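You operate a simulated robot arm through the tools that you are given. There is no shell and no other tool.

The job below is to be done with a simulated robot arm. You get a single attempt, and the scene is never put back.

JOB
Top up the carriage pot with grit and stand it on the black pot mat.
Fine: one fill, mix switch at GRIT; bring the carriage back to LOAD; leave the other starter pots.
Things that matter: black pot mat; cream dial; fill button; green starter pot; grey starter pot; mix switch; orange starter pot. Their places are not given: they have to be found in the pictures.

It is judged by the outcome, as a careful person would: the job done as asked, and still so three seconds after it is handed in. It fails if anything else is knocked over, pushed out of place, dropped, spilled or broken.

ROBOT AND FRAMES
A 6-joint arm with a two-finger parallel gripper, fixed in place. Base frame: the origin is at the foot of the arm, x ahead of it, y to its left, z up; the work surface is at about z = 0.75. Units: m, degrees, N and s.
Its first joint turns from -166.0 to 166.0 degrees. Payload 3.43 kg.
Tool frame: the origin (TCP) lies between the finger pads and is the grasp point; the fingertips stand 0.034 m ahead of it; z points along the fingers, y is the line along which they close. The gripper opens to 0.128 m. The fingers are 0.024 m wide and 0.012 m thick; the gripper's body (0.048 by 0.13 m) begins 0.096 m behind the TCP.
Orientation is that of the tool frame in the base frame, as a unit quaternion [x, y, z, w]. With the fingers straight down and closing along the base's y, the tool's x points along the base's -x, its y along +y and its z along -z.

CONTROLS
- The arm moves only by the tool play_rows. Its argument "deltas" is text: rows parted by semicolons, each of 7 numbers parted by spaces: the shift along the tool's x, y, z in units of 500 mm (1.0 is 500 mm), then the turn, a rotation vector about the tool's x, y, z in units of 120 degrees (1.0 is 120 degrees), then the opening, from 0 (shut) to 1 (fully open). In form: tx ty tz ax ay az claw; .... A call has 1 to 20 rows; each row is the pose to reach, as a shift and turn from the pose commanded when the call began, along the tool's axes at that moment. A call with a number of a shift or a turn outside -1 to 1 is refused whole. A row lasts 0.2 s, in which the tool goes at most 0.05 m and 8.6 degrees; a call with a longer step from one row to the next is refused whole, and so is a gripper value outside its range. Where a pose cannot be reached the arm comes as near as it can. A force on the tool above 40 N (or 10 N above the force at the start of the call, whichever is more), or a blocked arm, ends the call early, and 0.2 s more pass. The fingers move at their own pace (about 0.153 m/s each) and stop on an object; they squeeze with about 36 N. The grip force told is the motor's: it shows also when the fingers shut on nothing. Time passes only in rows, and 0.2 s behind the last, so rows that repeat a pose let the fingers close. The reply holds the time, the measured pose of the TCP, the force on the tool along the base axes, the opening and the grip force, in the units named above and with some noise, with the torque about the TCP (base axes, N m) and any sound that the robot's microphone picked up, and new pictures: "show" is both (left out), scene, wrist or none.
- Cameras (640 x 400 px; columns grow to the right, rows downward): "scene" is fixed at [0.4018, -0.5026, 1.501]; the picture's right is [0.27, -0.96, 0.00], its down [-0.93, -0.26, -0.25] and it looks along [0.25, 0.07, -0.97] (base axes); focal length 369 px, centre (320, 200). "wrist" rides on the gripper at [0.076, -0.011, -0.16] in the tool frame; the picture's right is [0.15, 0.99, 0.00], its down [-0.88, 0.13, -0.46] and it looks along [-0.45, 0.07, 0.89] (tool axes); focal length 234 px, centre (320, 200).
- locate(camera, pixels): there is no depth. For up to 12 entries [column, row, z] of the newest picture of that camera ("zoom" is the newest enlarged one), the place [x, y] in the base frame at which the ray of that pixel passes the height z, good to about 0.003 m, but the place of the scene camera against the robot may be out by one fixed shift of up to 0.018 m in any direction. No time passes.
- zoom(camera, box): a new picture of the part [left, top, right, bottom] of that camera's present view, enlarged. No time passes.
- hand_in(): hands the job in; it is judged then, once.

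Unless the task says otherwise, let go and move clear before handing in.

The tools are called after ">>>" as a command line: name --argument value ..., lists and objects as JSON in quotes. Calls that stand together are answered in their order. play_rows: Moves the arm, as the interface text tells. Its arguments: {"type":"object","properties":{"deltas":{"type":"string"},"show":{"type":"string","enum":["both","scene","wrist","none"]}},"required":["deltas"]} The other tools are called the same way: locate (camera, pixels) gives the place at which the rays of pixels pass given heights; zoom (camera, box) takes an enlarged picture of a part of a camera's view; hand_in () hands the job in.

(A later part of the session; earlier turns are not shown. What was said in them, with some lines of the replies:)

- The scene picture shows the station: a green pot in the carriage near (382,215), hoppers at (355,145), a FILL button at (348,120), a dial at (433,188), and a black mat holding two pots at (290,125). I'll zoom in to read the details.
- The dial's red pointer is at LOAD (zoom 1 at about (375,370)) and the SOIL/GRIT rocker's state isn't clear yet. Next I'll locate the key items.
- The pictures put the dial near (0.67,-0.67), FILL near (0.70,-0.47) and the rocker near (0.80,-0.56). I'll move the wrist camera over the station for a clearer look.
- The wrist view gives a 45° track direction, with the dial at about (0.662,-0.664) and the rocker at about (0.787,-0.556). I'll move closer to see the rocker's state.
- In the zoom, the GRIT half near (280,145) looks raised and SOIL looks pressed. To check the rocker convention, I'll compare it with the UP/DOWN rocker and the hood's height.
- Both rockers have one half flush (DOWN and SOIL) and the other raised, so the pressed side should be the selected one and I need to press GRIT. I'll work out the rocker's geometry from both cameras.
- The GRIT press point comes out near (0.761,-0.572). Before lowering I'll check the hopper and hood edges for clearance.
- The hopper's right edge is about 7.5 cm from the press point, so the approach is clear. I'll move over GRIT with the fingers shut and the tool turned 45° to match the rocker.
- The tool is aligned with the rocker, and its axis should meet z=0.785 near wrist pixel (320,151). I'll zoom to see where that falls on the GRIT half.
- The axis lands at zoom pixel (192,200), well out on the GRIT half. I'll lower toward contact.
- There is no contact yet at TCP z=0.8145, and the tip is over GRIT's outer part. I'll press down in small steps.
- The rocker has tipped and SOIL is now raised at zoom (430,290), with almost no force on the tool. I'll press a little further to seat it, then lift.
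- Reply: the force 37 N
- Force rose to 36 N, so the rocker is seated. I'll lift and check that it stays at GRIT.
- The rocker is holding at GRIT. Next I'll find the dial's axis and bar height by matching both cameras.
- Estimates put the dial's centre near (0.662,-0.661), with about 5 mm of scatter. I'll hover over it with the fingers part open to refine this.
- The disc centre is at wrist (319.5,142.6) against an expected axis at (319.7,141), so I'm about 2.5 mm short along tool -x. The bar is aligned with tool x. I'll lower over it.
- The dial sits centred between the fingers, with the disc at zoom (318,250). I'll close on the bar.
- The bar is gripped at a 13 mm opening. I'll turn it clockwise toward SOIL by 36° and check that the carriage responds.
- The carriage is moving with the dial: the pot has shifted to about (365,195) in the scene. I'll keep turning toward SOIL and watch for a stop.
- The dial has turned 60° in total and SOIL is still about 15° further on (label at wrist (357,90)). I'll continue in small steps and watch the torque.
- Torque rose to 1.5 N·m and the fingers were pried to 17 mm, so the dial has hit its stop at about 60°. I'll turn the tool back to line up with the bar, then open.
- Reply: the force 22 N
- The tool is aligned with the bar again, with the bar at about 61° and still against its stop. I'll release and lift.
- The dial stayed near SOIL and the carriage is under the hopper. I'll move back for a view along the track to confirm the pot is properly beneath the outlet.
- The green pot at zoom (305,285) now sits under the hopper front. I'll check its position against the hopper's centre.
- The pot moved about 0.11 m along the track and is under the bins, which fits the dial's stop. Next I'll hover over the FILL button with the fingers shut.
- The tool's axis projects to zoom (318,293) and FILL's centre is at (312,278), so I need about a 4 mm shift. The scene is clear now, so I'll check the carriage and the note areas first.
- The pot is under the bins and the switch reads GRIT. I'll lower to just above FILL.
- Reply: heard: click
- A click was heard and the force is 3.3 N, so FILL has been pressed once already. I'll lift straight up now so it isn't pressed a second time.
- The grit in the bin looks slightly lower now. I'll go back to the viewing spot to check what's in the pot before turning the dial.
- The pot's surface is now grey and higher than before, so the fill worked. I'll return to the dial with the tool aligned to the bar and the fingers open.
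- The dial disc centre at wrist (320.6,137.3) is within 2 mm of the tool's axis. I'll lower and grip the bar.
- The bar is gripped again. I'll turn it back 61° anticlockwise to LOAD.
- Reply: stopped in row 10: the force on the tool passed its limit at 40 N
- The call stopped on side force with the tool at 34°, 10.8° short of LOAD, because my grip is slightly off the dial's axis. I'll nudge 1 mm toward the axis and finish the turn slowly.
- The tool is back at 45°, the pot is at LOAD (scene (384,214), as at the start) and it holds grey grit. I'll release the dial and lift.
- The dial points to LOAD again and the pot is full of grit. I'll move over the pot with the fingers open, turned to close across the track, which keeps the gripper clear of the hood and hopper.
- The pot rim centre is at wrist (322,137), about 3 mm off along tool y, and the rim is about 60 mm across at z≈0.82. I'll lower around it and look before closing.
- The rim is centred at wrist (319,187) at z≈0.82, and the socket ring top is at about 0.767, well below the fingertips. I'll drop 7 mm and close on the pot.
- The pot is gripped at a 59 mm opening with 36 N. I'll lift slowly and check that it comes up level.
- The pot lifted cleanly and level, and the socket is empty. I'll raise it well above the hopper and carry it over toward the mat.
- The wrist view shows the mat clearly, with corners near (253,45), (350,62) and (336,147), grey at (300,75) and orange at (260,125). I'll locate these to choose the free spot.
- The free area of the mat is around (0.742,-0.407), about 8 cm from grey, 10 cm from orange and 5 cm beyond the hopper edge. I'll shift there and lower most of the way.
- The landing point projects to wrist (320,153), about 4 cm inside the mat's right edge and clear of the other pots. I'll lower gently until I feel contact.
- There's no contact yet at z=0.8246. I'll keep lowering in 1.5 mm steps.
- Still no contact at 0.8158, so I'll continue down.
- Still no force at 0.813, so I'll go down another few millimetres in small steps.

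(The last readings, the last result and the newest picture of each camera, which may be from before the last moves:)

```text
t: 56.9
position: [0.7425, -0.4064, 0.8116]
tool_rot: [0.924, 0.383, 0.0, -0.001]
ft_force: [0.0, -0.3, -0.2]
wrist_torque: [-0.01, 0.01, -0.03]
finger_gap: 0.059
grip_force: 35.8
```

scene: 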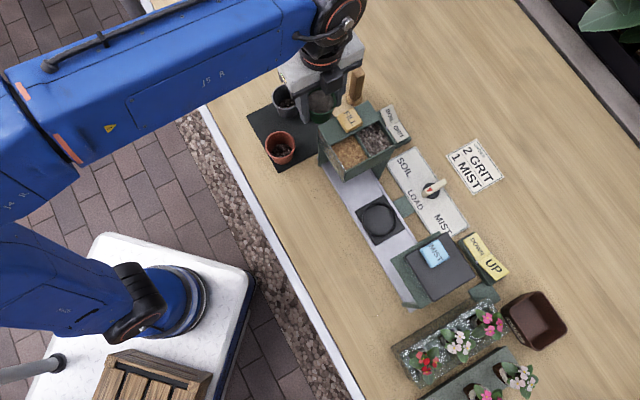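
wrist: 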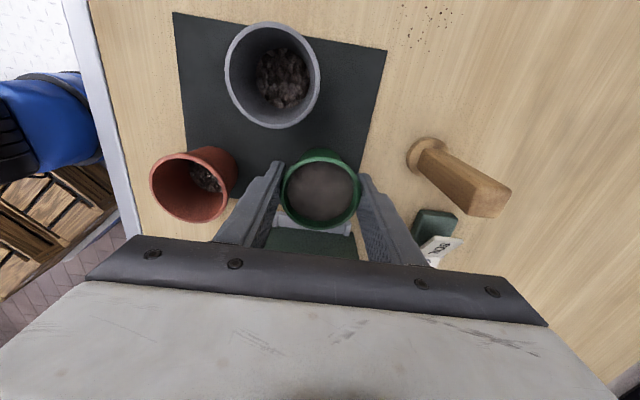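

>>> play_rows --deltas "0 0 0.002 0 0 0 0.2; 0 0 0.004 0 0 0 0.2; 0 0 0.004 0 0 0 0.2" --show "none"

```text
t: 57.7
position: [0.7416, -0.4061, 0.8094]
tool_rot: [0.924, 0.383, 0.0, -0.001]
ft_force: [0.0, 0.8, -1.1]
wrist_torque: [-0.03, -0.01, 0.04]
finger_gap: 0.0591
grip_force: 35.8
```

>>> play_rows --deltas "0 0 0.002 0 0 0 0.2; 0 0 0.004 0 0 0 0.2; 0 0 0.004 0 0 0 0.2" --show "scene"

>>> zoom --camera "scene" --box '[270, 70, 370, 150]'

```text
t: 58.5
position: [0.7406, -0.4078, 0.8068]
tool_rot: [0.923, 0.384, 0.0, 0.0]
ft_force: [-0.6, 0.0, -0.7]
wrist_torque: [-0.02, 0.01, -0.01]
finger_gap: 0.0592
grip_force: 35.9
```

scene: 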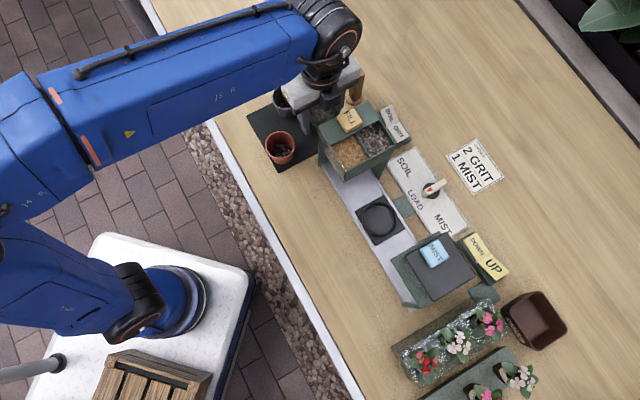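

```text
5.00 times, centred on (320, 110) of scene
```

zoom: 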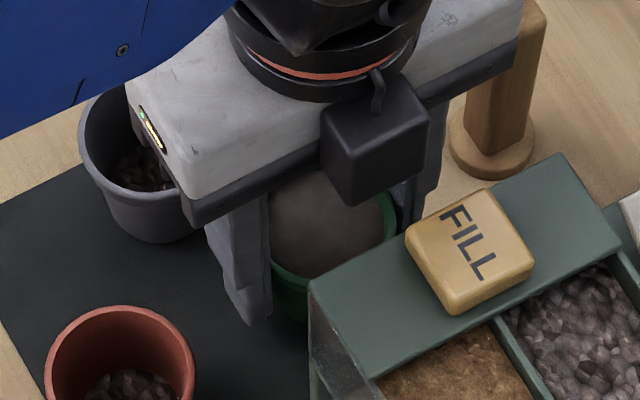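

No contact yet at 0.8068, and the view is still clear with the fingertips about 2 cm above the mat. I'll continue down.

>>> play_rows --deltas "0 0 0.002 0 0 0 0.2; 0 0 0.004 0 0 0 0.2; 0 0 0.006 0 0 0 0.2; 0 0 0.006 0 0 0 0.2" --show "none"

```text
t: 59.5
position: [0.742, -0.4067, 0.8032]
tool_rot: [0.924, 0.384, -0.001, 0.0]
ft_force: [0.0, 0.1, -1.2]
wrist_torque: [0.02, 0.02, -0.02]
finger_gap: 0.0593
grip_force: 35.6
```

>>> play_rows --deltas "0 0 0.002 0 0 0 0.2; 0 0 0.004 0 0 0 0.2; 0 0 0.004 0 0 0 0.2" --show "wrist"

>>> zoom --camera "wrist" --box '[230, 90, 410, 232]'

```text
t: 60.3
position: [0.7405, -0.4065, 0.8014]
tool_rot: [0.924, 0.383, 0.001, 0.0]
ft_force: [-0.2, -0.9, -1.2]
wrist_torque: [0.02, 0.0, 0.0]
finger_gap: 0.0591
grip_force: 36.5
```

wrist: 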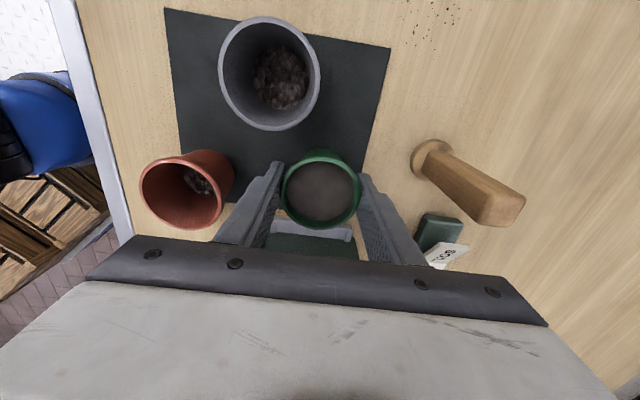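

```text
2.82 times, centred on (320, 161) of wrist
```

zoom: 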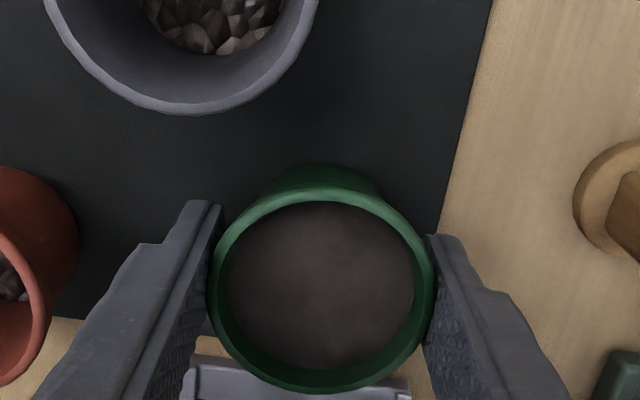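

The pot is unchanged in the grip and about 4 cm inside the mat edges. I'll keep lowering.

>>> play_rows --deltas "0 0 0.002 0 0 0 0.2; 0 0 0.004 0 0 0 0.2; 0 0 0.004 0 0 0 0.2" --show "none"

```text
t: 61.1
position: [0.7426, -0.4076, 0.8011]
tool_rot: [0.924, 0.383, 0.0, 0.0]
ft_force: [0.3, -0.7, 16.2]
wrist_torque: [-0.06, 0.03, -0.01]
finger_gap: 0.059
grip_force: 35.7
```

Contact at z≈0.801 with 16 N, so the pot is standing on the mat. I'll ease off slightly and open the fingers.

>>> play_rows --deltas "0 0 -0.001 0 0 0 0.2; 0 0 -0.001 0 0 0 0.45; 0 0 -0.001 0 0 0 0.5; 0 0 -0.001 0 0 0 0.56; 0 0 -0.001 0 0 0 0.62; 0 0 -0.001 0 0 0 0.64; 0 0 -0.001 0 0 0 0.64" --show "wrist"

>>> zoom --camera "wrist" --box '[230, 90, 410, 232]'

```text
t: 62.7
position: [0.7409, -0.4073, 0.8012]
tool_rot: [0.924, 0.383, 0.0, 0.0]
ft_force: [0.9, -0.5, -0.6]
wrist_torque: [-0.01, 0.02, -0.02]
finger_gap: 0.0821
grip_force: 0.1
```

wrist: 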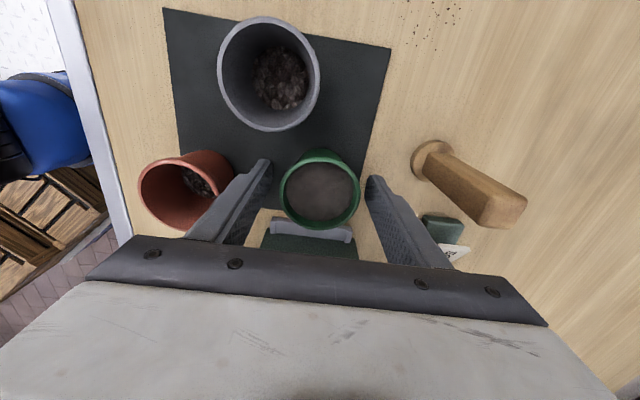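

```text
2.82 times, centred on (320, 161) of wrist
```

zoom: 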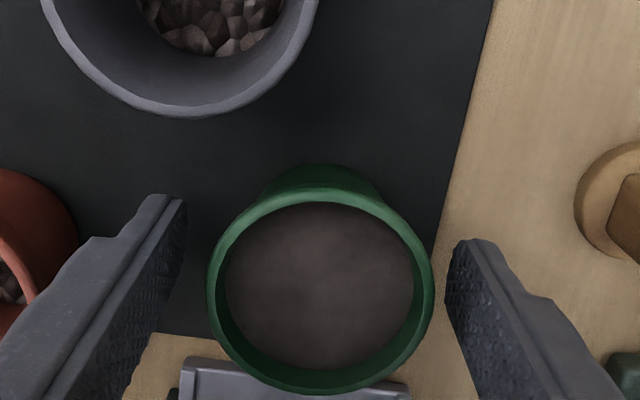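

The pot is standing free between the open fingers. I'll lift straight up and check everything.

>>> play_rows --deltas "0 0 -0.02 0 0 0 0.64; 0 0 -0.06 0 0 0 0.64; 0 0 -0.12 0 0 0 0.64; 0 0 -0.2 0 0 0 0.64; 0 0 -0.28 0 0 0 0.64; 0 0 -0.36 0 0 0 0.64; 0 0 -0.44 0 0 0 0.64; 0 0 -0.52 0 0 0 0.64; 0 0 -0.56 0 0 0 0.64; 0 0 -0.56 0 0 0 0.64"

>>> zoom --camera "wrist" --box '[220, 20, 420, 170]'

>>> zoom --camera "scene" --box '[240, 50, 460, 200]'

```text
t: 64.9
position: [0.7415, -0.4062, 1.0822]
tool_rot: [0.924, 0.384, -0.001, -0.001]
ft_force: [0.3, -0.2, 0.5]
wrist_torque: [0.0, 0.02, 0.0]
finger_gap: 0.0819
grip_force: 0.0
```

scene: 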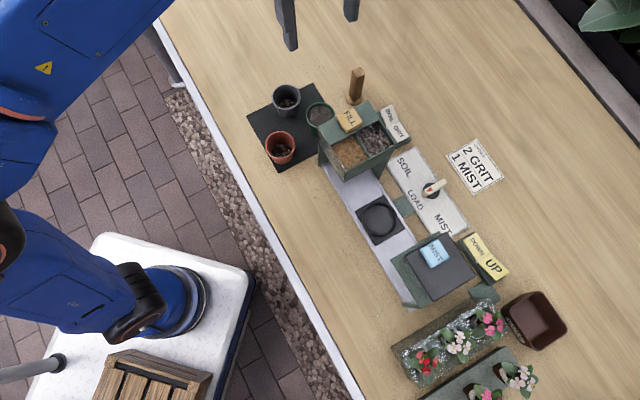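
wrist: 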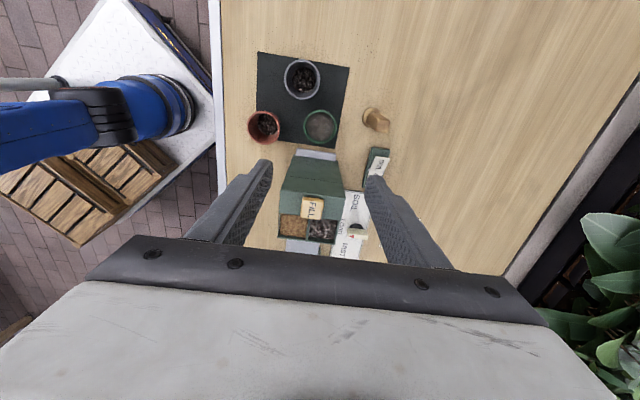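

```text
2.67 times, centred on (320, 95) of wrist
```

zoom: 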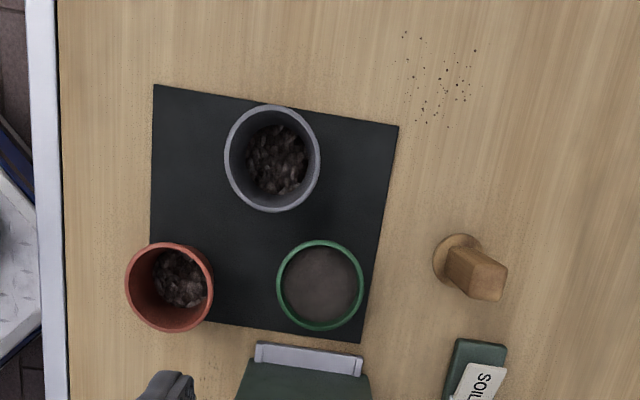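

```text
2.67 times, centred on (350, 125) of scene
```

zoom: 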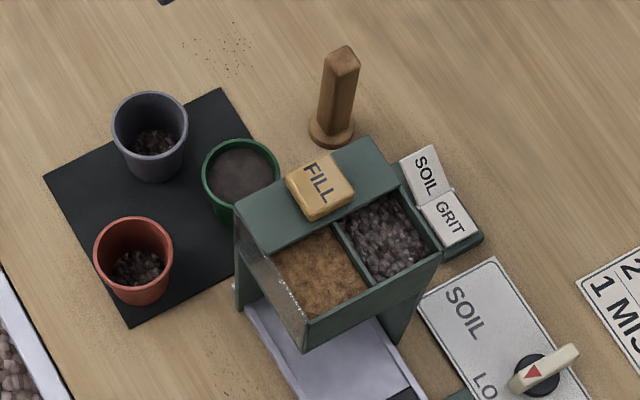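

The green pot stands upright on the mat at zoom (320,285). Grey and orange haven't moved, the carriage and dial are at LOAD, the switch is at GRIT, and the arm is clear. I'm handing in.

>>> hand_in

```text
The job is handed in.
```

The green carriage pot has had one fill of grit and is standing upright on the black pot mat. The job is handed in, but I haven't seen the judgement.

- **Fill:** I set the mix switch to GRIT and pressed the fill button once. I heard a single click, and the pot's surface was greyer and higher afterwards. I took the pressed-down side of the switch as the selected one, and nothing in the pictures confirmed that directly.
- **Order note:** the note on the bench reads "2 GRIT 1 MIST". I followed your instruction of one fill and did no misting.
- **Carriage:** the dial and the empty carriage are back at LOAD. Part-way through turning the dial back, side force reached the 40 N limit and stopped the arm. I re-centred by about 1 mm and finished the turn, and the dial looked unharmed.
- **Other pots:** the grey and orange pots are where they were. I saw nothing spilled or knocked over.
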